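You operate a simulated robot arm through the tools that you are given. There is no shell and no other tool. Be economical: measure what you need, move in short steps, check, and stop when the job is done.

You run a simulated two-armed robot. Do the job below in one go: nothing can be reset, and whatever is moved stays where it is left.

Task
Pick up the test point with one hand, pass it to the other hand and put it on the top shelf of the right rack.

The check looks at the end state, three seconds after you hand in, the way a careful person would. Anything else that was tipped, shoved, dropped, spilled or broken makes it a failure.

Robot
Two 7-joint arms with two-finger grippers on one trunk, on a base that drives. Base frame: it is fixed to the floor where the robot stands at the start and does not move with it; the origin is under the middle of the robot, x ahead of it, y to its left, z up; the surface under the hand at the start is at about z = 1.08. Readings come in m, rad, newtons and seconds.
The left shoulder is at the start at [0.028, 0.17, 1.23], the right one opposite. With the tool pointing down near the work surface each hand reaches from about 0.22 to 0.72 m from the robot's upright axis, wherever it stands, measured 20 degrees to its own side. Places, roughly: top shelf of the right rack [-1, -2.1, 1.6]. Payload 2.45 kg a hand.
The TCP of each hand is the grasp point between the finger pads, 0.026 m short of the fingertips. In the tool frame z runs along the fingers and y along their closing line. The gripper opens to 0.096 m. The gripper's body begins 0.069 m behind the TCP.
Orientation is told as [roll, pitch, yaw] about the base's x, y, z axes, in that order, counted from this pose: with the fingers straight down and closing along the base's y, the tool's x points along the base's -x, its y along +y and its z along -z.

Tools
- The arms move only by the tool nudge_tool. It takes "left_increments", "right_increments" or both (then of equal length, played together; a hand with none holds still); each is a list of rows, each a list of 7 numbers: the shift along the tool's x, y, z in m, then the turn, a rotation vector about the tool's x, y, z in rad, then the gripper command, from -1 (fully open) to 1 (shut), values between in proportion. In form: [[dx, dy, dz, ax, ay, az, fingers], ...]. A call has 1 to 12 rows; each row shifts and turns the commanded pose from where the row before left it, along the tool's axes as they then stand. Rows are played at 5 a second. More than 0.05 m and 0.15 rad between two rows, or a gripper value outside its range, and nothing of the call is played. A pose out of reach is approached as far as the arm can. The call stops where the force on the tool passes 40 N (or 10 N more than at its start, if that is more) or the arm is blocked; 0.2 s more then pass. The fingers move at their own pace and stop on an object; they squeeze with about 23 N. The grip force told is the motor's: it shows also when the fingers shut on nothing. Time passes only in rows, and 0.2 s behind the last, so rows that do not move let the fingers close. It gives the time, the measured TCP pose, the force on the tool (base axes), the opening and the grip force at its end, in the units of the frame above (readings bear some noise), with the torque about the TCP (base axes, N m) and any sound that the robot's microphone picked up.
- Cameras (640 x 400 px; columns grow to the right, rows downward): "scene" is now at [0.0759, 0.0437, 1.7138]; the picture's right is [0.37, -0.93, 0.01], its down [-0.62, -0.25, -0.74] and it looks along [0.69, 0.27, -0.67] (base axes); focal length 288 px, centre (320, 200). "left" rides on the left gripper at [0.082, -0.003, -0.098] in its tool frame; the picture's right is [0.04, 1.00, 0.00], its down [-0.73, 0.03, -0.68] and it looks along [-0.68, 0.03, 0.73] (tool axes); focal length 256 px, centre (320, 200). "right" rides on the right gripper at [0.082, 0.003, -0.098] in its tool frame; the picture's right is [-0.04, 1.00, 0.00], its down [-0.73, -0.03, -0.68] and it looks along [-0.68, -0.03, 0.73] (tool axes); focal length 256 px, centre (320, 200). There is no depth. A picture from a camera that has moved, and an enlarged one, comes with that camera's place and axes in the base frame and with its lens.
- camera(camera): a new picture of that camera. It takes no simulated time.
- slide_trunk(by): slides the trunk up (or, below 0, down) by that many m; the arms and the scene camera ride with it, the base frame stays. It gives what a move gives, with no picture.
- steer(legs): drives the robot by 1 to 6 legs, each [ahead, left, turn to the left] in m, m and rad, along the robot's own axes; the way and the turn of a leg run together, so that a leg with both is an arc; at most 1.5 m and 3.142 rad a leg. The arms and the cameras ride along, it lands a little off, and it stops where it bumps. It gives what a move gives.
- head_to(pan, tilt): turns the head with the scene camera to pan (to the left, within 2.094 rad either way) and tilt (down, from -0.506 to 1.204), counted from straight ahead of the robot. It gives what a move gives.
- close_up(camera, box): a new picture of the part [left, top, right, bottom] of that camera's present view, enlarged. It takes no simulated time.
- sign_off(): hands the job in; it is judged then, once.

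Work in short steps. Places have to be worked out from the pictures, the camera data and where the tool is seen: move nearer, look again, correct. Check each grasp and each placing, and mend what went wrong. You have 120 turns and 100 pictures in all, those below and enlarged ones among them. Open the grippers and draw the arms clear of the work before you hand the job in, unless the task says otherwise; then end with one line.

The tools are called after "Request:" as name(argument=value, ...) on one line, values as JSON. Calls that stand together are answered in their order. nudge_tool: Moves the arms, as the interface text tells. Its arguments: {"type":"object","properties":{"left_increments":{"type":"array"},"right_increments":{"type":"array"}},"required":[]} The other tools are called the same way: slide_trunk (by) slides the trunk up or down; steer (legs) drives the base; head_to (pan, tilt) turns the head that bears the scene camera; camera (camera) takes a picture; close_up (camera, box) takes an enlarged picture of a part of a camera's view; sign_off () hands the job in.

At the start:

```text
clock: 0.0
left_tcp_pos: [0.349, 0.3942, 1.3895]
left_ee_rot: [-0.006, 0.001, 0.002]
left_force: [-0.4, -0.1, -0.6]
left_wrist_torque: [0.01, 0.02, 0.03]
left_gripper_width: 0.096
left_gripper_force: 0.0
right_tcp_pos: [0.4502, -0.0425, 1.3044]
right_ee_rot: [-0.001, 0.001, 0.0]
right_force: [0.0, -1.0, -0.2]
right_wrist_torque: [-0.01, -0.01, 0.03]
right_gripper_width: 0.0961
right_gripper_force: 0.0
trunk travel left (down, up): [-0.4, 0.167]
robot x, y, heading: [-0.0024, 0.0026, -0.003]
head pan, tilt: [0.375, 0.733]
```

scene: 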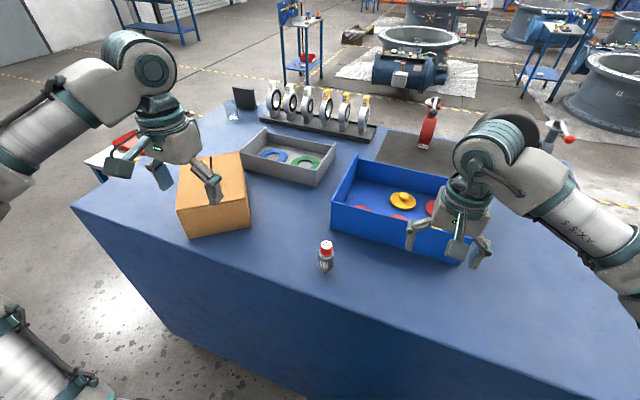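
right: 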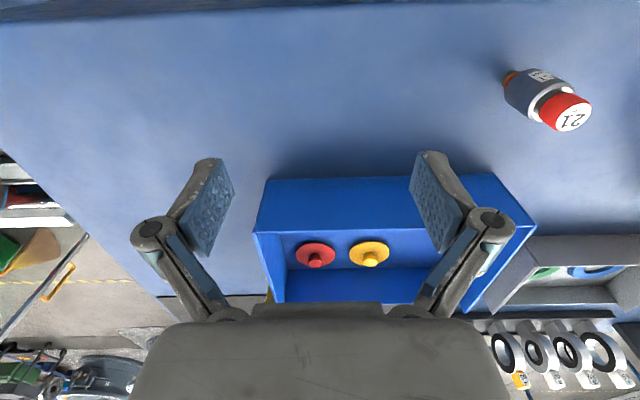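
left: 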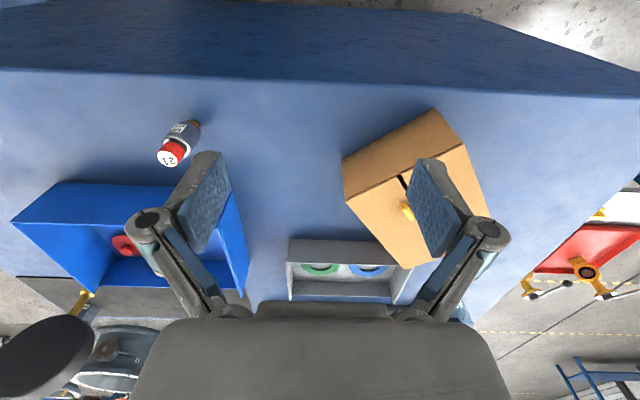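

The small red-capped bottle-like item near (0.48, 0.19) looks like the candidate; I'll look closer at it and at the other items to make sure which is the test point.

Request:
close_up(camera="scene", box=[270, 220, 380, 290])

Request:
close_up(camera="right", box=[460, 40, 640, 150])

Request:
close_up(camera="scene", box=[180, 70, 480, 260])

Request:
head_to(pan=-1.9, tilt=0.2)

Request:
camera(camera="scene")

```text
5.71 times, centred on (325, 255) of scene
camera zoom: at [0.0759, 0.0437, 1.7138], right [0.37, -0.93, 0.01], down [-0.62, -0.25, -0.74], along [0.69, 0.27, -0.67], focal length 1645 px, centre (291, -114)
```

zoom: 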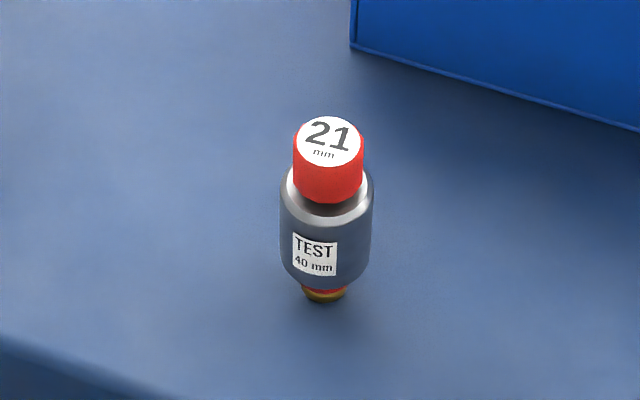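

```text
3.56 times, centred on (550, 95) of right
camera zoom: at [0.3682, -0.0392, 1.4036], right [0.04, 1.0, 0.0], down [0.73, -0.03, 0.68], along [0.68, -0.03, -0.73], focal length 910 px, centre (-498, 573)
```

zoom: 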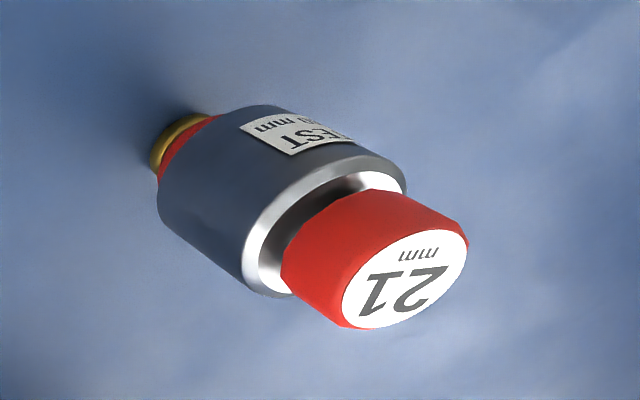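

```text
2.11 times, centred on (330, 165) of scene
camera zoom: at [0.0759, 0.0437, 1.7138], right [0.37, -0.93, 0.01], down [-0.62, -0.25, -0.74], along [0.69, 0.27, -0.67], focal length 606 px, centre (299, 274)
```

zoom: 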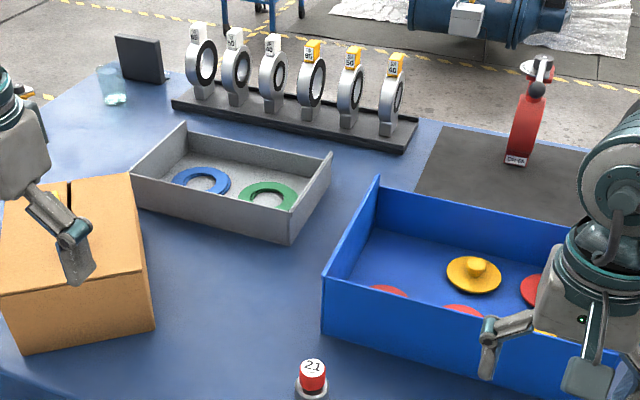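

```text
clock: 2.1
left_tcp_pos: [0.3475, 0.3829, 1.3926]
left_ee_rot: [0.003, -0.001, 0.002]
left_force: [0.7, -0.5, 0.1]
left_wrist_torque: [0.02, 0.01, -0.01]
left_gripper_width: 0.096
left_gripper_force: 0.0
right_tcp_pos: [0.4474, -0.0533, 1.3056]
right_ee_rot: [0.007, -0.002, -0.001]
right_force: [0.0, 0.6, 0.5]
right_wrist_torque: [-0.01, 0.02, 0.01]
right_gripper_width: 0.0961
right_gripper_force: 0.0
trunk travel left (down, up): [-0.4, 0.167]
robot x, y, heading: [0.0007, -0.003, 0.0]
head pan, tilt: [-1.901, 0.201]
```

```text
93 pictures are left
camera scene: at [-0.032, -0.0848, 1.7628], right [-0.95, 0.32, 0.0], down [0.06, 0.19, -0.98], along [-0.32, -0.93, -0.2], focal length 288 px, centre (320, 200)
```

scene: 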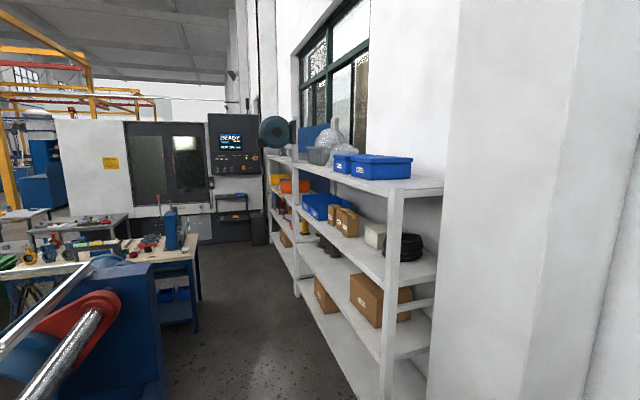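

The item labelled TEST is the test point (Ø≈0.04, upright at about (0.48, 0.19)). Now zoom on the right rack to find free space on its top shelf.

Request:
close_up(camera="scene", box=[240, 90, 480, 240])

Request:
head_to(pan=0.375, tilt=0.733)

Request:
camera(camera="left")

```text
2.67 times, centred on (360, 165) of scene
camera zoom: at [-0.032, -0.0848, 1.7628], right [-0.95, 0.32, 0.0], down [0.06, 0.19, -0.98], along [-0.32, -0.93, -0.2], focal length 768 px, centre (213, 293)
```

zoom: 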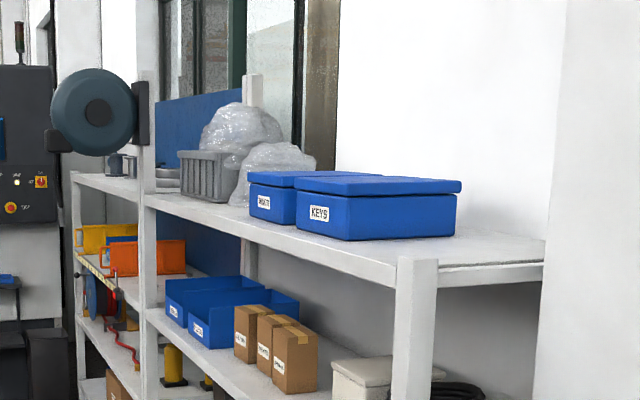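

```text
clock: 4.2
left_tcp_pos: [0.3472, 0.3842, 1.3931]
left_ee_rot: [0.004, -0.001, 0.001]
left_force: [-0.4, -0.4, -0.1]
left_wrist_torque: [0.0, 0.05, -0.01]
left_gripper_width: 0.0959
left_gripper_force: 0.1
right_tcp_pos: [0.4476, -0.0507, 1.3059]
right_ee_rot: [0.006, -0.001, -0.001]
right_force: [0.2, -0.3, -0.4]
right_wrist_torque: [0.05, -0.04, 0.01]
right_gripper_width: 0.0959
right_gripper_force: 0.0
trunk travel left (down, up): [-0.4, 0.167]
robot x, y, heading: [-0.0008, 0.0019, 0.002]
head pan, tilt: [0.375, 0.733]
```

```text
91 pictures are left
camera left: at [0.264, 0.3811, 1.4897], right [-0.04, 1.0, 0.0], down [0.73, 0.03, 0.68], along [0.68, 0.03, -0.73], focal length 256 px, centre (320, 200)
```

left: 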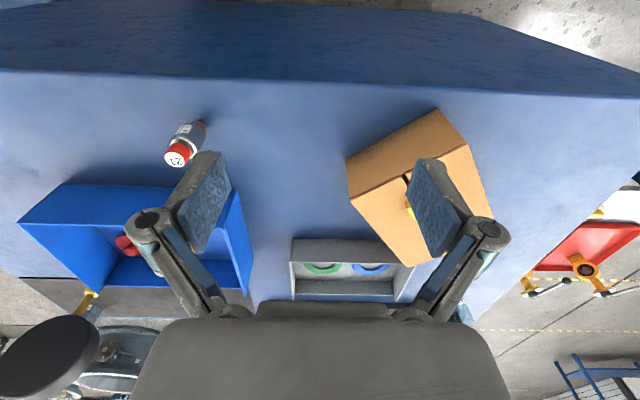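

The rack faces +x with free shelf front at its near end; I'll judge it on arrival. The test point stands at ≈(0.482, 0.183), top ≈1.172; I move the left hand above it and the right hand aside.

Request:
nudge_tool(left_increments=[[-0.027, -0.04, 0, 0, 0, 0, -1], [-0.027, -0.04, 0, 0, 0, 0, -1], [-0.027, -0.04, 0, 0, 0, 0, -1], [-0.027, -0.04, 0, 0, 0, 0, -1], [-0.026, -0.04, 0.04, 0, 0, 0, -1], [0, 0, 0.04, 0, 0, 0, -1], [0, 0, 0.02, 0, 0, 0, -1], [0, 0, 0, 0, 0, 0, -1]], right_increments=[[0, -0.03, 0, 0, 0, 0, -1], [0, -0.03, 0, 0, 0, 0, -1], [0, -0.03, 0, 0, 0, 0, -1], [0, -0.03, 0, 0, 0, 0, -1], [0, -0.03, 0, 0, 0, 0, -1], [0, 0, 0, 0, 0, 0, -1], [0, 0, 0, 0, 0, 0, -1], [0, 0, 0, 0, 0, 0, -1]])

Request:
camera(camera="left")

Request:
camera(camera="scene")

```text
refused: row 5 steps farther than a row can; nothing moved
```

```text
90 pictures are left
camera left: at [0.264, 0.3811, 1.4897], right [-0.04, 1.0, 0.0], down [0.73, 0.03, 0.68], along [0.68, 0.03, -0.73], focal length 256 px, centre (320, 200)
```

left: 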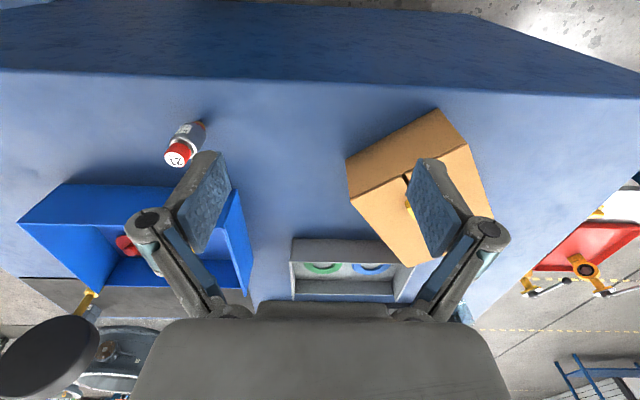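

```text
89 pictures are left
camera scene: at [0.0759, 0.0334, 1.7141], right [0.37, -0.93, 0.0], down [-0.62, -0.25, -0.74], along [0.69, 0.27, -0.67], focal length 288 px, centre (320, 200)
```

scene: 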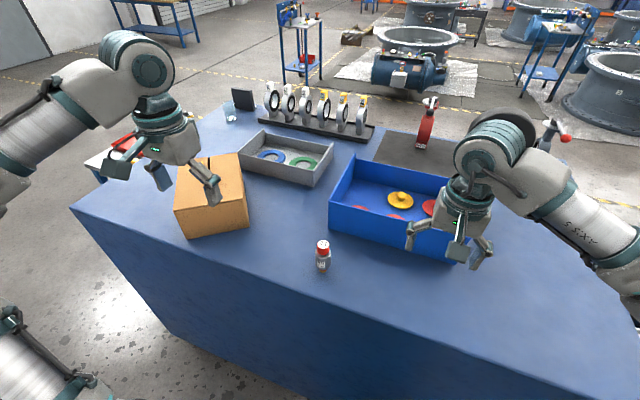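

Row 5 was over the step limit; same move with smaller rows.

Request:
nudge_tool(left_increments=[[-0.027, -0.04, 0, 0, 0, 0, -1], [-0.027, -0.04, 0, 0, 0, 0, -1], [-0.027, -0.04, 0, 0, 0, 0, -1], [-0.027, -0.04, 0, 0, 0, 0, -1], [-0.026, -0.04, 0, 0, 0, 0, -1], [0, 0, 0.04, 0, 0, 0, -1], [0, 0, 0.04, 0, 0, 0, -1], [0, 0, 0.02, 0, 0, 0, -1], [0, 0, 0, 0, 0, 0, -1]], right_increments=[[0, -0.03, 0, 0, 0, 0, -1], [0, -0.03, 0, 0, 0, 0, -1], [0, -0.03, 0, 0, 0, 0, -1], [0, -0.03, 0, 0, 0, 0, -1], [0, -0.03, 0, 0, 0, 0, -1], [0, 0, 0, 0, 0, 0, -1], [0, 0, 0, 0, 0, 0, -1], [0, 0, 0, 0, 0, 0, -1], [0, 0, 0, 0, 0, 0, -1]])

Request:
camera(camera="left")

Request:
camera(camera="scene")

```text
clock: 6.2
left_tcp_pos: [0.4587, 0.2065, 1.2756]
left_ee_rot: [0.002, -0.003, 0.001]
left_force: [0.6, 0.6, 0.5]
left_wrist_torque: [0.06, -0.01, 0.02]
left_gripper_width: 0.0959
left_gripper_force: 0.1
left hand out of reach, approached as far as the arm can: row 5
right_tcp_pos: [0.4466, -0.2027, 1.3063]
right_ee_rot: [0.006, -0.004, -0.001]
right_force: [0.5, -0.4, 0.4]
right_wrist_torque: [0.01, 0.0, -0.01]
right_gripper_width: 0.0963
right_gripper_force: 0.1
trunk travel left (down, up): [-0.4, 0.167]
robot x, y, heading: [0.0008, 0.0056, 0.002]
head pan, tilt: [0.375, 0.733]
```

```text
88 pictures are left
camera left: at [0.3755, 0.2025, 1.3719], right [-0.04, 1.0, 0.0], down [0.73, 0.03, 0.68], along [0.68, 0.03, -0.73], focal length 256 px, centre (320, 200)
```

left: 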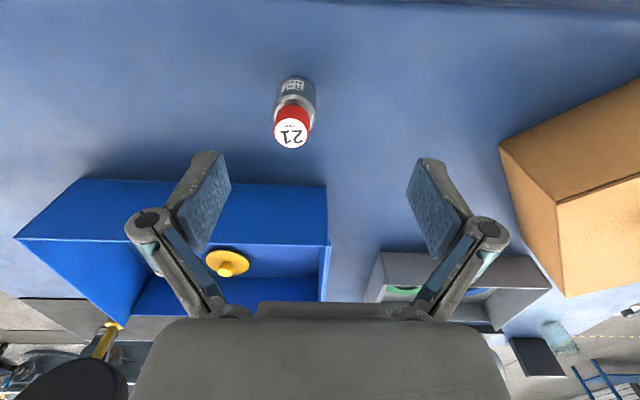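

```text
87 pictures are left
camera scene: at [0.0756, 0.031, 1.7142], right [0.37, -0.93, 0.0], down [-0.62, -0.24, -0.74], along [0.69, 0.27, -0.67], focal length 288 px, centre (320, 200)
```

scene: 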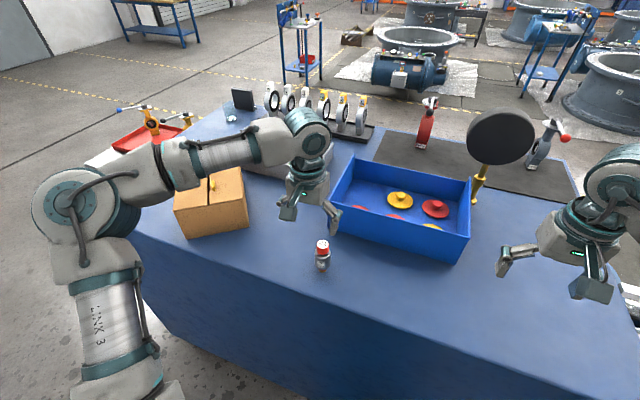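

From here the test point axis is at ≈(0.481, 0.182), cap top ≈1.172. I shift the left hand over it and drop partway.

Request:
nudge_tool(left_increments=[[-0.011, -0.012, 0, 0, 0, 0, -1], [-0.011, -0.012, 0, 0, 0, 0, -1], [0, 0, 0.025, 0, 0, 0, -1], [0, 0, 0.025, 0, 0, 0, -1], [0, 0, 0, 0, 0, 0, -1]])

Request:
camera(camera="left")

Request:
close_up(camera="scene", box=[250, 170, 390, 290])

```text
clock: 7.4
left_tcp_pos: [0.4808, 0.1837, 1.2245]
left_ee_rot: [0.002, -0.002, 0.001]
left_force: [0.6, 0.0, -0.5]
left_wrist_torque: [0.0, 0.03, 0.01]
left_gripper_width: 0.0958
left_gripper_force: 0.1
right_tcp_pos: [0.4499, -0.2021, 1.3052]
right_ee_rot: [0.003, -0.001, -0.002]
right_force: [0.4, -0.1, 0.0]
right_wrist_torque: [0.04, 0.0, 0.01]
right_gripper_width: 0.096
right_gripper_force: 0.1
trunk travel left (down, up): [-0.4, 0.167]
robot x, y, heading: [0.0022, 0.0042, 0.001]
head pan, tilt: [0.375, 0.733]
```

```text
86 pictures are left
camera left: at [0.3982, 0.1799, 1.3212], right [-0.04, 1.0, 0.0], down [0.73, 0.03, 0.68], along [0.68, 0.03, -0.73], focal length 256 px, centre (320, 200)
```

left: 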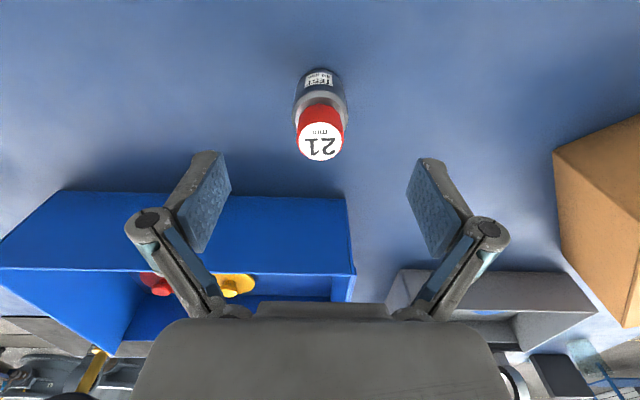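

```text
3.33 times, centred on (320, 230) of scene
camera zoom: at [0.0778, 0.0322, 1.714], right [0.37, -0.93, 0.0], down [-0.63, -0.25, -0.74], along [0.69, 0.27, -0.67], focal length 959 px, centre (320, 100)
```

zoom: 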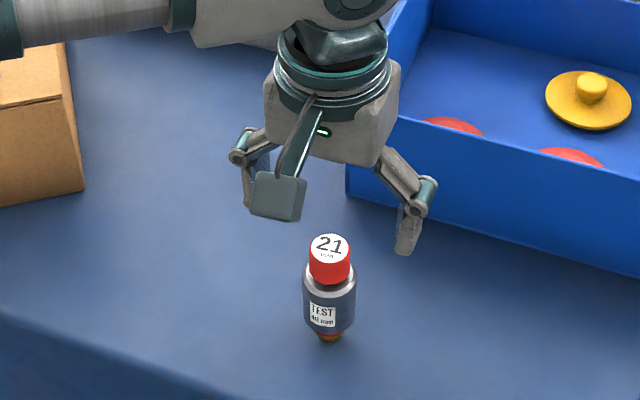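

Aligned to within ~3 mm; I descend to TCP 1.171 (tips beside the cap), then close.

Request:
nudge_tool(left_increments=[[-0.003, 0, 0.02, 0, 0, 0, -1], [0, 0, 0.02, 0, 0, 0, -1], [0, 0, 0.0135, 0, 0, 0, -1], [0, 0, 0, 0, 0, 0, -1]])

Request:
camera(camera="left")

Request:
close_up(camera="scene", box=[270, 200, 370, 280])

```text
clock: 8.4
left_tcp_pos: [0.4836, 0.184, 1.1715]
left_ee_rot: [0.002, -0.003, 0.001]
left_force: [-1.5, -0.3, 0.3]
left_wrist_torque: [-0.01, 0.03, 0.01]
left_gripper_width: 0.096
left_gripper_force: 0.1
right_tcp_pos: [0.4492, -0.2021, 1.3062]
right_ee_rot: [0.005, -0.001, -0.001]
right_force: [0.6, -0.7, -0.1]
right_wrist_torque: [0.06, 0.0, -0.02]
right_gripper_width: 0.0962
right_gripper_force: 0.0
trunk travel left (down, up): [-0.4, 0.167]
robot x, y, heading: [-0.0069, 0.0006, -0.007]
head pan, tilt: [0.375, 0.733]
```

```text
84 pictures are left
camera left: at [0.4011, 0.1796, 1.2672], right [-0.04, 1.0, 0.0], down [0.73, 0.03, 0.68], along [0.68, 0.03, -0.73], focal length 256 px, centre (320, 200)
```

left: 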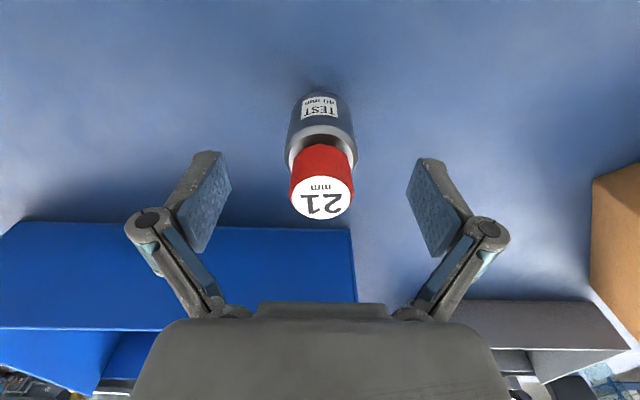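

```text
5.00 times, centred on (320, 240) of scene
camera zoom: at [0.0773, 0.0319, 1.7141], right [0.37, -0.93, 0.0], down [-0.63, -0.25, -0.74], along [0.69, 0.27, -0.67], focal length 1439 px, centre (320, 0)
```

zoom: 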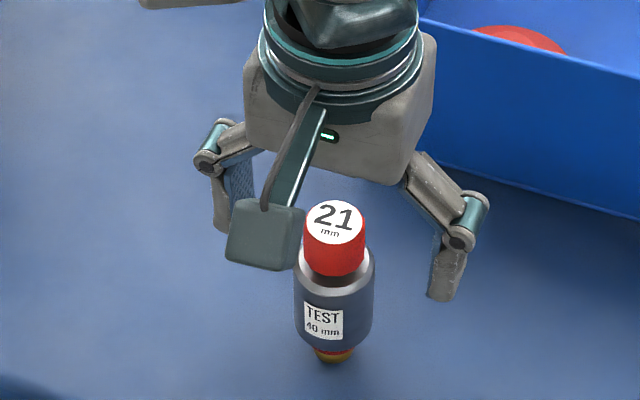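

Triangulating the last two views puts the cap top at ≈1.180, so I raise 5 mm to keep the tips on the cap only, then close gently on it.

Request:
nudge_tool(left_increments=[[0.001, 0, -0.005, 0, 0, 0, -1], [0, 0, 0, 0, 0, 0, 0], [0, 0, 0, 0, 0, 0, 0.5], [0, 0, 0, 0, 0, 0, 1], [0, 0, 0, 0, 0, 0, 1], [0, 0, 0, 0, 0, 0, 1]])

Request:
camera(camera="left")

Request:
close_up(camera="scene", box=[270, 200, 370, 280])

```text
clock: 9.8
left_tcp_pos: [0.4826, 0.1836, 1.176]
left_ee_rot: [0.001, -0.003, 0.002]
left_force: [1.1, 0.2, 7.2]
left_wrist_torque: [0.01, -0.13, 0.01]
left_gripper_width: 0.0393
left_gripper_force: 22.7
right_tcp_pos: [0.4478, -0.2015, 1.3056]
right_ee_rot: [0.006, -0.004, 0.0]
right_force: [-0.1, 0.9, 0.4]
right_wrist_torque: [-0.06, 0.0, -0.01]
right_gripper_width: 0.096
right_gripper_force: 0.1
trunk travel left (down, up): [-0.4, 0.167]
robot x, y, heading: [-0.0008, 0.0004, -0.0]
head pan, tilt: [0.375, 0.733]
```

```text
82 pictures are left
camera left: at [0.3998, 0.1792, 1.2732], right [-0.04, 1.0, 0.0], down [0.73, 0.03, 0.68], along [0.68, 0.03, -0.73], focal length 256 px, centre (320, 200)
```

left: 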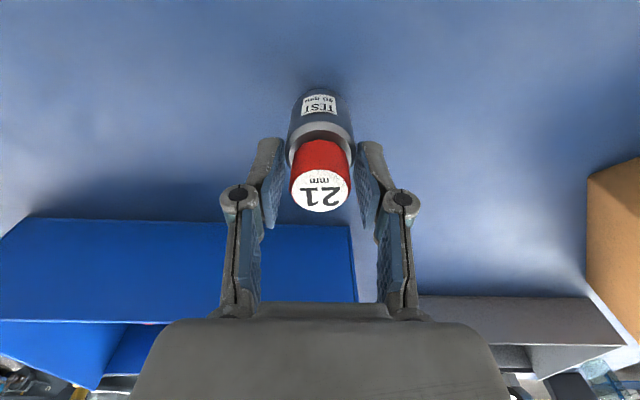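

```text
5.00 times, centred on (320, 240) of scene
camera zoom: at [0.0766, 0.0317, 1.7142], right [0.37, -0.93, 0.0], down [-0.63, -0.25, -0.74], along [0.69, 0.27, -0.67], focal length 1439 px, centre (320, 0)
```

zoom: 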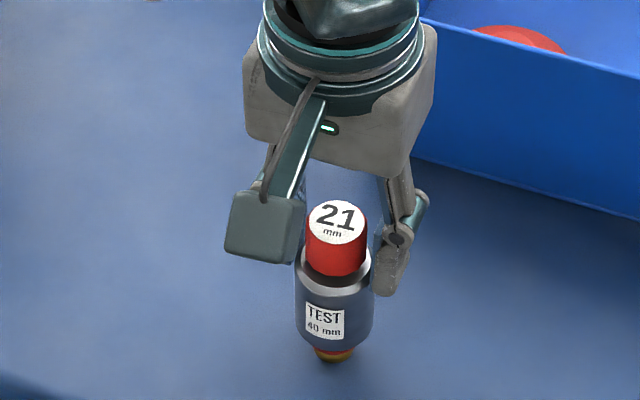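

The fingers stopped at 0.039 on the body's shoulder rather than the cap. I open, raise ~9 mm, and close on the cap proper.

Request:
nudge_tool(left_increments=[[0, 0, 0, 0, 0, 0, 0], [0, 0, 0, 0, 0, 0, 0], [0, 0, -0.009, 0, 0, 0, 0], [0, 0, 0, 0, 0, 0, 0.5], [0, 0, 0, 0, 0, 0, 1], [0, 0, 0, 0, 0, 0, 1], [0, 0, 0, 0, 0, 0, 1]])

Request:
camera(camera="left")

Request:
close_up(camera="scene", box=[270, 200, 370, 280])

```text
clock: 11.4
left_tcp_pos: [0.4833, 0.1831, 1.1838]
left_ee_rot: [0.002, -0.002, 0.003]
left_force: [-1.5, -0.7, 0.4]
left_wrist_torque: [-0.05, 0.06, 0.0]
left_gripper_width: 0.0293
left_gripper_force: 22.6
right_tcp_pos: [0.4474, -0.2022, 1.3063]
right_ee_rot: [0.004, -0.002, 0.001]
right_force: [0.7, 0.6, -0.1]
right_wrist_torque: [0.0, 0.01, -0.01]
right_gripper_width: 0.096
right_gripper_force: 0.1
trunk travel left (down, up): [-0.4, 0.167]
robot x, y, heading: [0.0026, -0.0003, 0.004]
head pan, tilt: [0.375, 0.733]
```

```text
80 pictures are left
camera left: at [0.4002, 0.1792, 1.2817], right [-0.04, 1.0, 0.0], down [0.73, 0.03, 0.68], along [0.68, 0.03, -0.73], focal length 256 px, centre (320, 200)
```

left: 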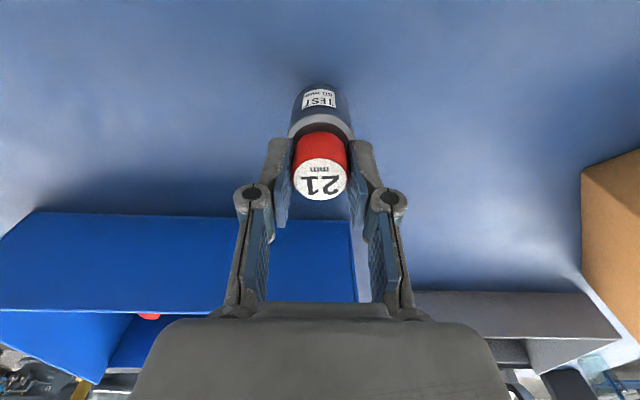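

```text
5.00 times, centred on (320, 240) of scene
camera zoom: at [0.0771, 0.0318, 1.7141], right [0.37, -0.93, 0.0], down [-0.63, -0.25, -0.74], along [0.69, 0.27, -0.67], focal length 1439 px, centre (320, 0)
```

zoom: 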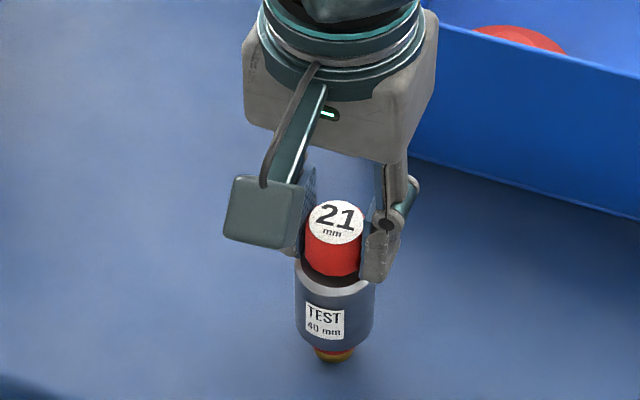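

The fingers hold the cap at 0.029. Lift slowly and check.

Request:
nudge_tool(left_increments=[[0, 0, -0.01, 0, 0, 0, 1], [0, 0, -0.02, 0, 0, 0, 1], [0, 0, -0.03, 0, 0, 0, 1], [0, 0, 0, 0, 0, 0, 1]])

Request:
camera(camera="left")

Request:
close_up(camera="scene", box=[270, 170, 370, 260])

```text
clock: 12.4
left_tcp_pos: [0.4823, 0.1833, 1.2433]
left_ee_rot: [0.001, -0.001, 0.0]
left_force: [-0.1, 0.7, -2.5]
left_wrist_torque: [-0.02, 0.0, 0.01]
left_gripper_width: 0.029
left_gripper_force: 23.2
right_tcp_pos: [0.449, -0.2019, 1.3049]
right_ee_rot: [0.004, -0.003, -0.001]
right_force: [-0.5, 0.5, -0.7]
right_wrist_torque: [0.0, -0.02, -0.01]
right_gripper_width: 0.0959
right_gripper_force: 0.1
trunk travel left (down, up): [-0.4, 0.167]
robot x, y, heading: [-0.0005, 0.0003, -0.004]
head pan, tilt: [0.375, 0.733]
```

```text
78 pictures are left
camera left: at [0.3999, 0.179, 1.3411], right [-0.04, 1.0, 0.0], down [0.73, 0.03, 0.68], along [0.68, 0.03, -0.73], focal length 256 px, centre (320, 200)
```

left: 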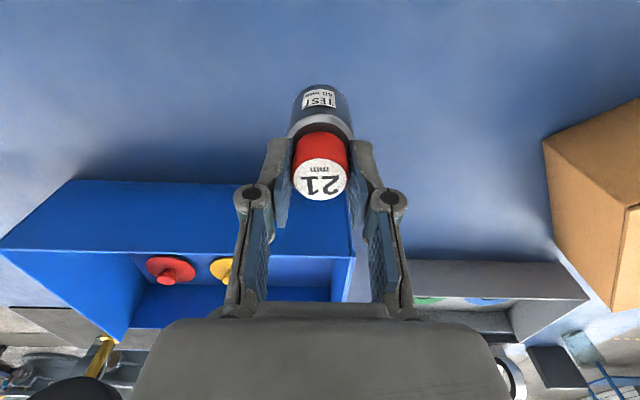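

```text
4.44 times, centred on (320, 215) of scene
camera zoom: at [0.078, 0.0321, 1.714], right [0.37, -0.93, 0.0], down [-0.63, -0.25, -0.74], along [0.69, 0.27, -0.67], focal length 1279 px, centre (320, 133)
```

zoom: 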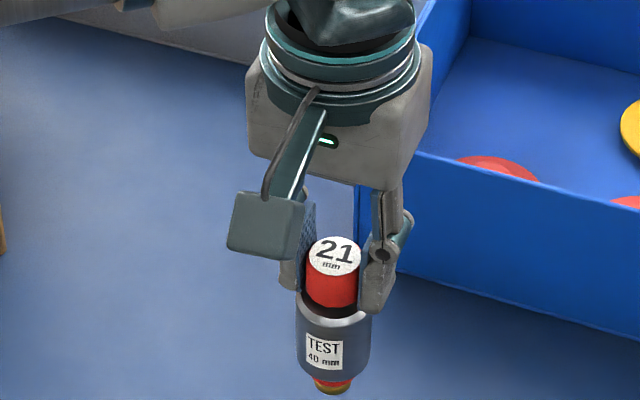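

Held firmly (2.5 N weight, no slip). I raise the left hand to ≈1.40 and a bit toward the centre, while the right hand yaws 60° to the left in place.

Request:
nudge_tool(left_increments=[[0, 0, -0.04, 0, 0, 0, 1], [0, 0, -0.04, 0, 0, 0, 1], [0, 0, -0.04, 0, 0, 0, 1], [0, 0, -0.04, 0, 0, 0, 1], [0.01, -0.02, 0, 0, 0, 0, 1], [0.01, -0.02, 0, 0, 0, 0, 1], [0.01, -0.02, 0, 0, 0, 0, 1], [0, 0, 0, 0, 0, 0, 1]], right_increments=[[0, 0, 0, 0, 0, -0.149, -1], [0, 0, 0, 0, 0, -0.149, -1], [0, 0, 0, 0, 0, -0.149, -1], [0, 0, 0, 0, 0, -0.149, -1], [0, 0, 0, 0, 0, -0.149, -1], [0, 0, 0, 0, 0, -0.149, -1], [0, 0, 0, 0, 0, -0.149, -1], [0, 0, 0, 0, 0, 0, -1]])

Request:
nudge_tool(right_increments=[[0, 0, 0, 0, -0.1455, 0, -1], [0, 0, 0, 0, -0.1455, 0, -1], [0, 0, 0, 0, -0.1455, 0, -1], [0, 0, 0, 0, -0.1455, 0, -1], [0, 0, 0, 0, -0.1455, 0, -1], [0, 0, 0, 0, -0.1455, 0, -1], [0, 0, 0, 0, 0, 0, -1]])

Request:
camera(camera="scene")

Request:
camera(camera="right")

```text
clock: 14.2
left_tcp_pos: [0.4234, 0.171, 1.3734]
left_ee_rot: [0.0, -0.002, 0.002]
left_force: [0.4, -0.7, -2.7]
left_wrist_torque: [0.02, 0.0, 0.03]
left_gripper_width: 0.0291
left_gripper_force: 22.9
left hand out of reach, approached as far as the arm can: row 2, 3, 4, 5, 6, 7
right_tcp_pos: [0.4174, -0.1784, 1.292]
right_ee_rot: [0.001, -0.008, 1.042]
right_force: [-0.2, -0.2, 0.0]
right_wrist_torque: [0.0, 0.03, -0.04]
right_gripper_width: 0.0958
right_gripper_force: 0.1
right hand out of reach, approached as far as the arm can: row 7
trunk travel left (down, up): [-0.4, 0.167]
robot x, y, heading: [-0.0005, 0.0003, -0.001]
head pan, tilt: [0.375, 0.733]
```

```text
clock: 15.8
left_tcp_pos: [0.422, 0.1703, 1.3753]
left_ee_rot: [-0.001, -0.002, 0.001]
left_force: [-0.3, 0.4, -2.1]
left_wrist_torque: [-0.01, -0.02, -0.03]
left_gripper_width: 0.0291
left_gripper_force: 23.3
right_tcp_pos: [0.4179, -0.1791, 1.2907]
right_ee_rot: [0.0, -0.882, 1.044]
right_force: [0.8, 1.5, -0.7]
right_wrist_torque: [-0.02, 0.01, -0.04]
right_gripper_width: 0.0958
right_gripper_force: 0.1
trunk travel left (down, up): [-0.4, 0.167]
robot x, y, heading: [-0.0015, -0.0034, -0.002]
head pan, tilt: [0.375, 0.733]
```

```text
76 pictures are left
camera scene: at [0.0768, 0.0314, 1.7141], right [0.37, -0.93, 0.0], down [-0.63, -0.24, -0.74], along [0.69, 0.27, -0.67], focal length 288 px, centre (320, 200)
```

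scene: 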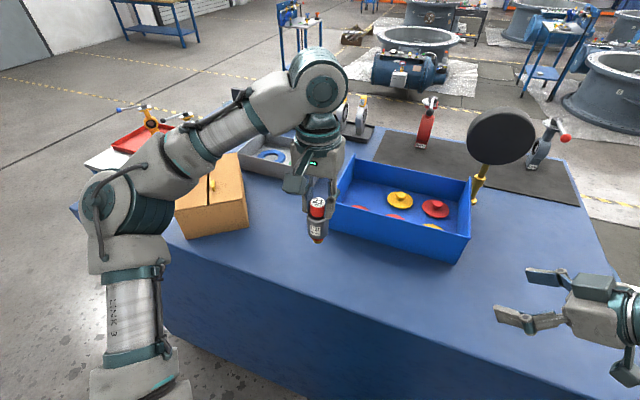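

```text
75 pictures are left
camera right: at [0.3504, -0.2877, 1.2915], right [-0.85, 0.53, 0.03], down [0.0, -0.06, 1.0], along [0.53, 0.85, 0.06], focal length 256 px, centre (320, 200)
```

right: 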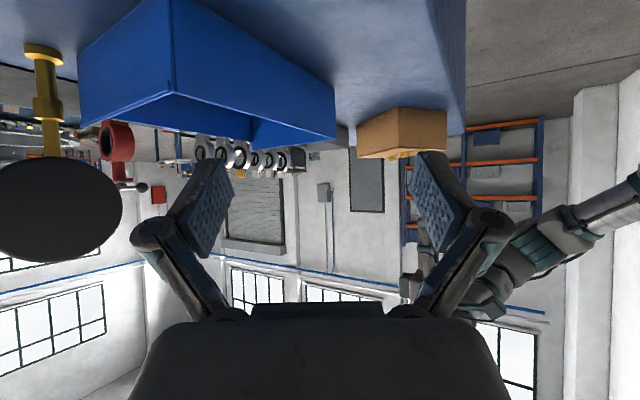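

The right hand now points left-forward, 40° down. The body centre is about 0.068 below the left TCP, so the right target is (0.422, 0.170, 1.307); first to a standoff at (0.361, 0.066, 1.307).

Request:
nudge_tool(right_increments=[[-0.02145, 0.02875, 0.02185, 0, 0, 0, -1], [-0.02145, 0.02875, 0.02185, 0, 0, 0, -1], [-0.02145, 0.02875, 0.02185, 0, 0, 0, -1], [-0.02145, 0.02875, 0.02185, 0, 0, 0, -1], [-0.02145, 0.02875, 0.02185, 0, 0, 0, -1], [-0.02145, 0.02875, 0.02185, 0, 0, 0, -1], [0, 0, 0, 0, 0, 0, -1]])

Request:
camera(camera="scene")

Request:
camera(camera="right")

```text
clock: 17.4
left_tcp_pos: [0.4232, 0.1724, 1.3742]
left_ee_rot: [-0.002, -0.004, 0.002]
left_force: [-0.1, -0.1, -1.9]
left_wrist_torque: [-0.01, -0.01, -0.01]
left_gripper_width: 0.0294
left_gripper_force: 23.1
right_tcp_pos: [0.3625, 0.0694, 1.306]
right_ee_rot: [0.0, -0.877, 1.044]
right_force: [0.1, -0.2, 0.5]
right_wrist_torque: [0.02, 0.02, 0.01]
right_gripper_width: 0.096
right_gripper_force: 0.1
trunk travel left (down, up): [-0.4, 0.167]
robot x, y, heading: [0.0033, 0.0023, 0.0]
head pan, tilt: [0.375, 0.733]
```

```text
74 pictures are left
camera scene: at [0.0773, 0.0361, 1.7139], right [0.37, -0.93, 0.0], down [-0.63, -0.25, -0.74], along [0.69, 0.27, -0.67], focal length 288 px, centre (320, 200)
```

scene: 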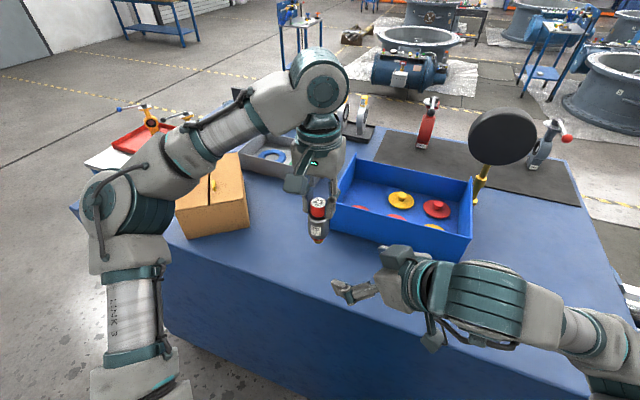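

```text
73 pictures are left
camera right: at [0.2941, -0.0391, 1.3056], right [-0.85, 0.53, 0.03], down [0.0, -0.06, 1.0], along [0.53, 0.85, 0.05], focal length 256 px, centre (320, 200)
```

right: 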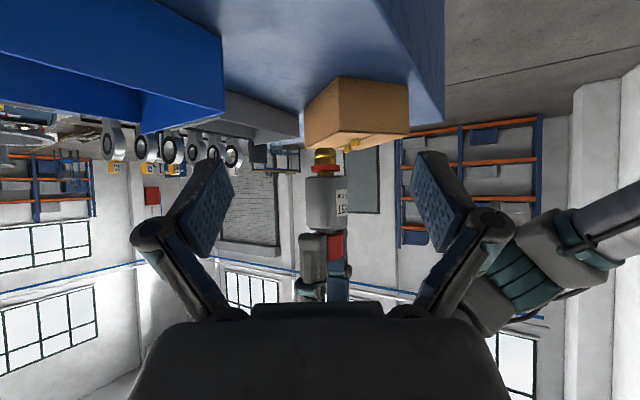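

The right camera shows the object centred; body spans z≈1.296–1.347, so I aim at z≈1.312. Advance two thirds, then look.

Request:
nudge_tool(right_increments=[[-0.01343, 0.0003, 0.01473, 0, 0, 0, -1], [-0.01343, 0.0003, 0.01473, 0, 0, 0, -1], [-0.01343, 0.0003, 0.01473, 0, 0, 0, -1], [-0.01343, 0.0003, 0.01473, 0, 0, 0, -1], [0, 0, 0, 0, 0, 0, -1]])

Request:
close_up(camera="scene", box=[250, 130, 470, 290])

Request:
camera(camera="right")

```text
clock: 18.6
left_tcp_pos: [0.422, 0.1719, 1.3746]
left_ee_rot: [0.001, -0.004, 0.002]
left_force: [0.7, -0.8, -2.5]
left_wrist_torque: [0.01, 0.02, 0.01]
left_gripper_width: 0.0293
left_gripper_force: 23.2
right_tcp_pos: [0.3984, 0.1359, 1.3102]
right_ee_rot: [0.001, -0.881, 1.046]
right_force: [0.3, 0.5, -0.5]
right_wrist_torque: [-0.02, 0.0, 0.01]
right_gripper_width: 0.0962
right_gripper_force: 0.1
trunk travel left (down, up): [-0.4, 0.167]
robot x, y, heading: [-0.0021, -0.0028, -0.005]
head pan, tilt: [0.375, 0.733]
```

```text
2.50 times, centred on (360, 210) of scene
camera zoom: at [0.0773, 0.0344, 1.714], right [0.37, -0.93, 0.0], down [-0.63, -0.25, -0.74], along [0.69, 0.27, -0.67], focal length 720 px, centre (220, 175)
```

zoom: 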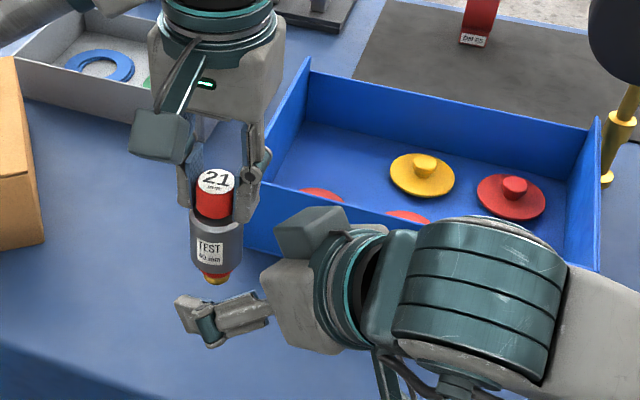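

```text
71 pictures are left
camera right: at [0.3315, 0.027, 1.3097], right [-0.85, 0.52, 0.03], down [0.0, -0.06, 1.0], along [0.53, 0.85, 0.05], focal length 256 px, centre (320, 200)
```

right: 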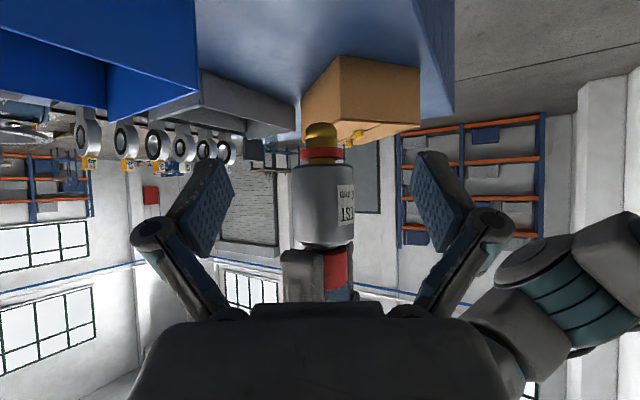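

Centred and clear; finish the approach (~0.042) and close the right hand on the body.

Request:
nudge_tool(right_increments=[[-0.01343, 0.0003, 0.01473, 0, 0, 0, -1], [-0.0145, 0.0003, 0.016, 0, 0, 0, -1], [0, 0, 0, 0, 0, 0, -1]])

Request:
close_up(camera="scene", box=[250, 130, 470, 290])

Request:
camera(camera="right")

```text
clock: 19.4
left_tcp_pos: [0.4213, 0.1739, 1.3747]
left_ee_rot: [0.0, -0.004, 0.002]
left_force: [1.0, 0.2, -3.3]
left_wrist_torque: [-0.01, -0.05, 0.0]
left_gripper_width: 0.0288
left_gripper_force: 23.1
right_tcp_pos: [0.4194, 0.1757, 1.3127]
right_ee_rot: [-0.001, -0.877, 1.045]
right_force: [-0.3, 0.8, -0.6]
right_wrist_torque: [0.0, -0.01, -0.01]
right_gripper_width: 0.0961
right_gripper_force: 0.1
trunk travel left (down, up): [-0.4, 0.167]
robot x, y, heading: [0.0018, 0.0034, -0.001]
head pan, tilt: [0.375, 0.733]
```

```text
2.50 times, centred on (360, 210) of scene
camera zoom: at [0.0773, 0.0381, 1.7139], right [0.37, -0.93, 0.0], down [-0.63, -0.25, -0.74], along [0.69, 0.27, -0.67], focal length 720 px, centre (220, 175)
```

zoom: 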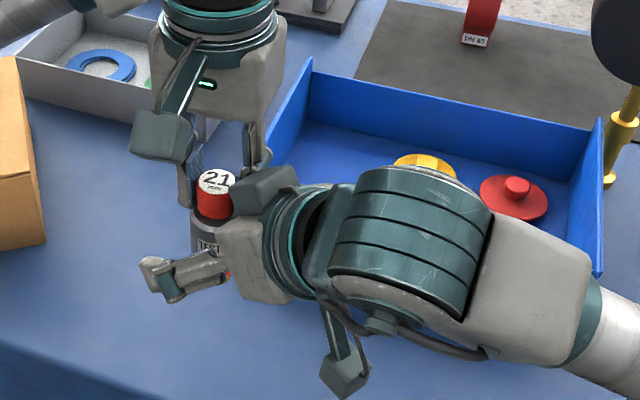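

```text
69 pictures are left
camera right: at [0.3525, 0.0674, 1.3123], right [-0.85, 0.52, 0.03], down [0.0, -0.06, 1.0], along [0.53, 0.85, 0.05], focal length 256 px, centre (320, 200)
```

right: 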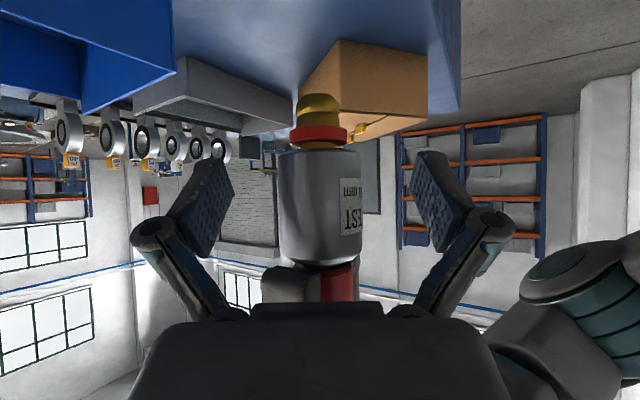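

The body lies between the right pads; close the right fingers.

Request:
nudge_tool(right_increments=[[0, 0, 0, 0, 0, 0, -0.2], [0, 0, 0, 0, 0, 0, 0.1], [0, 0, 0, 0, 0, 0, 0.4], [0, 0, 0, 0, 0, 0, 1], [0, 0, 0, 0, 0, 0, 1], [0, 0, 0, 0, 0, 0, 1]], left_increments=[[0, 0, 0, 0, 0, 0, 1], [0, 0, 0, 0, 0, 0, 1], [0, 0, 0, 0, 0, 0, 1], [0, 0, 0, 0, 0, 0, 1], [0, 0, 0, 0, 0, 0, 1], [0, 0, 0, 0, 0, 0, 1]])

Request:
close_up(camera="scene", box=[250, 130, 470, 290])

Request:
camera(camera="right")

```text
clock: 20.8
left_tcp_pos: [0.4223, 0.1712, 1.3757]
left_ee_rot: [0.0, -0.003, 0.001]
left_force: [0.1, 1.5, -1.9]
left_wrist_torque: [0.08, -0.01, -0.07]
left_gripper_width: 0.0293
left_gripper_force: 22.8
right_tcp_pos: [0.4199, 0.1742, 1.3118]
right_ee_rot: [0.0, -0.878, 1.042]
right_force: [0.3, -0.8, -0.1]
right_wrist_torque: [0.0, 0.0, 0.06]
right_gripper_width: 0.0379
right_gripper_force: 23.5
trunk travel left (down, up): [-0.4, 0.167]
robot x, y, heading: [-0.0012, 0.0025, -0.0]
head pan, tilt: [0.375, 0.733]
```

```text
2.50 times, centred on (360, 210) of scene
camera zoom: at [0.0774, 0.034, 1.714], right [0.37, -0.93, 0.0], down [-0.63, -0.25, -0.74], along [0.69, 0.27, -0.67], focal length 720 px, centre (220, 175)
```

zoom: 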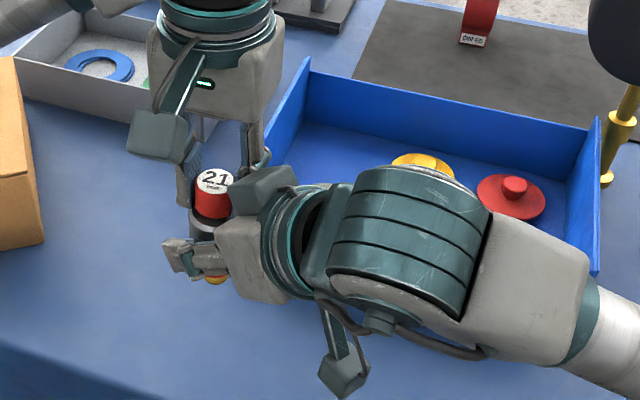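

```text
67 pictures are left
camera right: at [0.3526, 0.0651, 1.3122], right [-0.85, 0.52, 0.03], down [0.0, -0.06, 1.0], along [0.53, 0.85, 0.05], focal length 256 px, centre (320, 200)
```

right: 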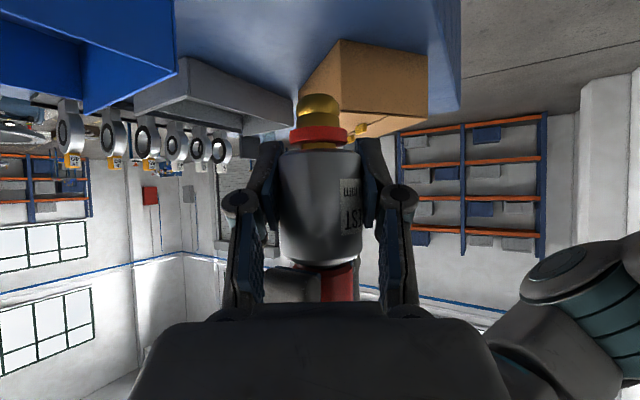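

Both hands hold it. I open the left only ~5 mm per side and then lower the right hand straight down with the object.

Request:
nudge_tool(left_increments=[[0, 0, 0, 0, 0, 0, 0.2], [0, 0, 0, 0, 0, 0, 0.2], [0, 0, 0, 0, 0, 0, 0.2]], right_increments=[[0, 0, 0, 0, 0, 0, 1], [0, 0, 0, 0, 0, 0, 1], [0, 0, 0, 0, 0, 0, 1]])

Request:
close_up(camera="scene", box=[270, 150, 370, 260])

Request:
camera(camera="left")

```text
clock: 21.6
left_tcp_pos: [0.4213, 0.1725, 1.3758]
left_ee_rot: [-0.001, -0.005, 0.001]
left_force: [4.7, 9.3, 1.1]
left_wrist_torque: [-0.3, 0.11, 0.13]
left_gripper_width: 0.0331
left_gripper_force: 0.0
right_tcp_pos: [0.4202, 0.175, 1.3122]
right_ee_rot: [0.001, -0.877, 1.043]
right_force: [-4.5, -8.5, -1.7]
right_wrist_torque: [0.82, -0.42, -0.16]
right_gripper_width: 0.0381
right_gripper_force: 22.3
trunk travel left (down, up): [-0.4, 0.167]
robot x, y, heading: [-0.0023, -0.0008, 0.002]
head pan, tilt: [0.375, 0.733]
```

```text
3.64 times, centred on (320, 205) of scene
camera zoom: at [0.0775, 0.0348, 1.714], right [0.37, -0.93, 0.0], down [-0.63, -0.25, -0.74], along [0.69, 0.27, -0.67], focal length 1047 px, centre (320, 182)
```

zoom: 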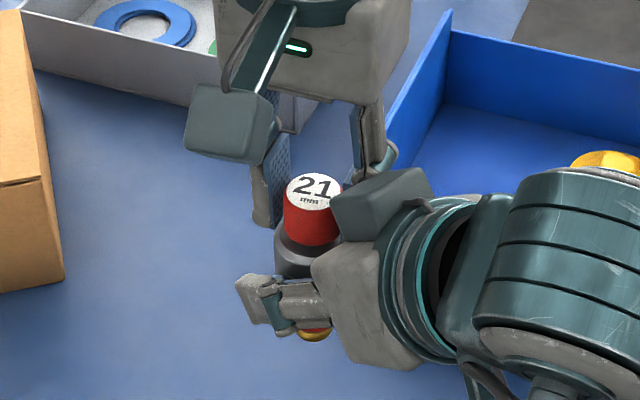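

```text
65 pictures are left
camera left: at [0.3394, 0.1694, 1.4718], right [-0.04, 1.0, 0.0], down [0.73, 0.03, 0.68], along [0.68, 0.03, -0.73], focal length 256 px, centre (320, 200)
```

left: 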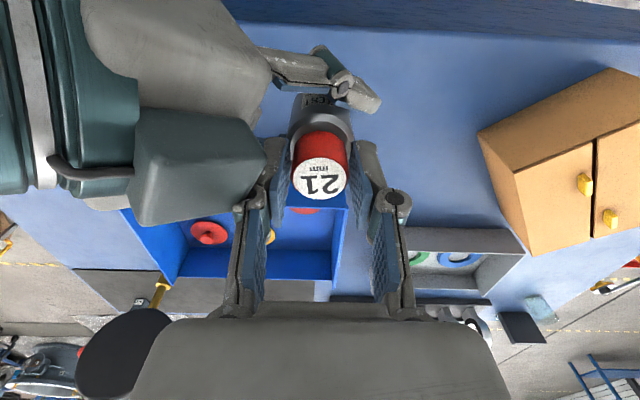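

The left −y finger touches a block on the right hand (9 N), but the cap is already released. I ease the left command slightly and lower the right hand gently, watching forces.

Request:
nudge_tool(left_increments=[[0, 0, 0, 0, 0, 0, 0.3], [0, 0, 0, 0, 0, 0, 0.3], [0, 0, 0, 0, 0, 0, 0.3]], right_increments=[[0, 0, 0, 0, 0, 0, 1], [0.0031, 0, 0.0025, 0, 0, 0, 1], [0.0031, 0, 0.0025, 0, 0, 0, 1]])

Request:
camera(camera="left")

```text
clock: 22.4
left_tcp_pos: [0.4214, 0.1726, 1.3744]
left_ee_rot: [-0.002, -0.004, 0.003]
left_force: [0.8, 3.0, -2.8]
left_wrist_torque: [-0.01, 0.02, 0.0]
left_gripper_width: 0.0311
left_gripper_force: 0.1
right_tcp_pos: [0.42, 0.1733, 1.3042]
right_ee_rot: [0.0, -0.879, 1.043]
right_force: [-1.4, -3.7, 0.8]
right_wrist_torque: [0.2, -0.17, -0.03]
right_gripper_width: 0.038
right_gripper_force: 23.2
trunk travel left (down, up): [-0.4, 0.167]
robot x, y, heading: [-0.0018, -0.0028, -0.006]
head pan, tilt: [0.375, 0.733]
```

```text
64 pictures are left
camera left: at [0.3392, 0.1689, 1.4718], right [-0.04, 1.0, 0.0], down [0.73, 0.03, 0.68], along [0.68, 0.03, -0.73], focal length 256 px, centre (320, 200)
```

left: 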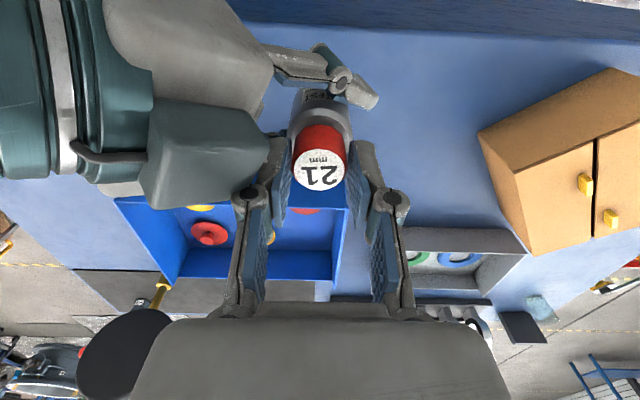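

Forces fell to ~3 N and the cap is sliding free downward; continue lowering.

Request:
nudge_tool(left_increments=[[0, 0, 0, 0, 0, 0, 0.3], [0, 0, 0, 0, 0, 0, 0.3], [0, 0, 0, 0, 0, 0, 0.3], [0, 0, 0, 0, 0, 0, 0.3], [0, 0, 0, 0, 0, 0, 0.3]], right_increments=[[0.0077, 0, 0.0064, 0, 0, 0, 1], [0.0077, 0, 0.0064, 0, 0, 0, 1], [0.0116, 0, 0.0095, 0, 0, 0, 1], [0.0154, 0, 0.0127, 0, 0, 0, 1], [0, 0, 0, 0, 0, 0, 1]])

Request:
camera(camera="left")

Request:
camera(camera="scene")

```text
clock: 23.6
left_tcp_pos: [0.421, 0.1723, 1.3749]
left_ee_rot: [-0.001, -0.003, 0.002]
left_force: [0.8, 0.4, 0.5]
left_wrist_torque: [-0.03, -0.01, 0.03]
left_gripper_width: 0.0337
left_gripper_force: 0.0
right_tcp_pos: [0.4198, 0.1729, 1.2491]
right_ee_rot: [-0.002, -0.878, 1.042]
right_force: [0.3, 0.8, -0.2]
right_wrist_torque: [-0.02, 0.02, 0.03]
right_gripper_width: 0.0381
right_gripper_force: 22.8
trunk travel left (down, up): [-0.4, 0.167]
robot x, y, heading: [-0.0003, 0.0007, -0.002]
head pan, tilt: [0.375, 0.733]
```

```text
63 pictures are left
camera left: at [0.339, 0.169, 1.4719], right [-0.04, 1.0, 0.0], down [0.73, 0.03, 0.68], along [0.68, 0.03, -0.73], focal length 256 px, centre (320, 200)
```

left: 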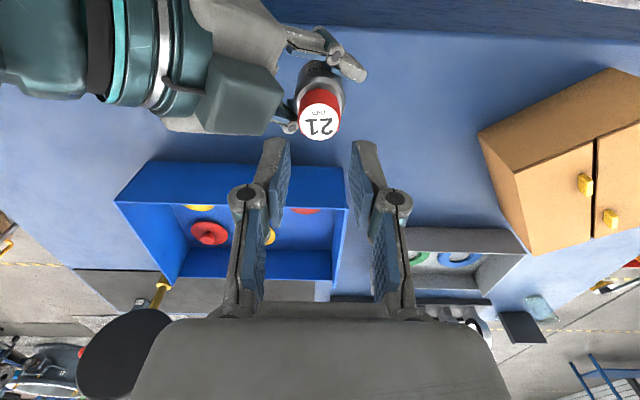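

```text
62 pictures are left
camera scene: at [0.0774, 0.0347, 1.714], right [0.37, -0.93, 0.0], down [-0.63, -0.25, -0.74], along [0.69, 0.27, -0.67], focal length 288 px, centre (320, 200)
```

scene: 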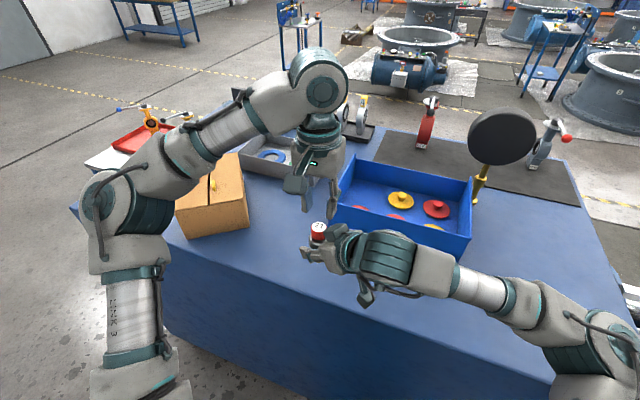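

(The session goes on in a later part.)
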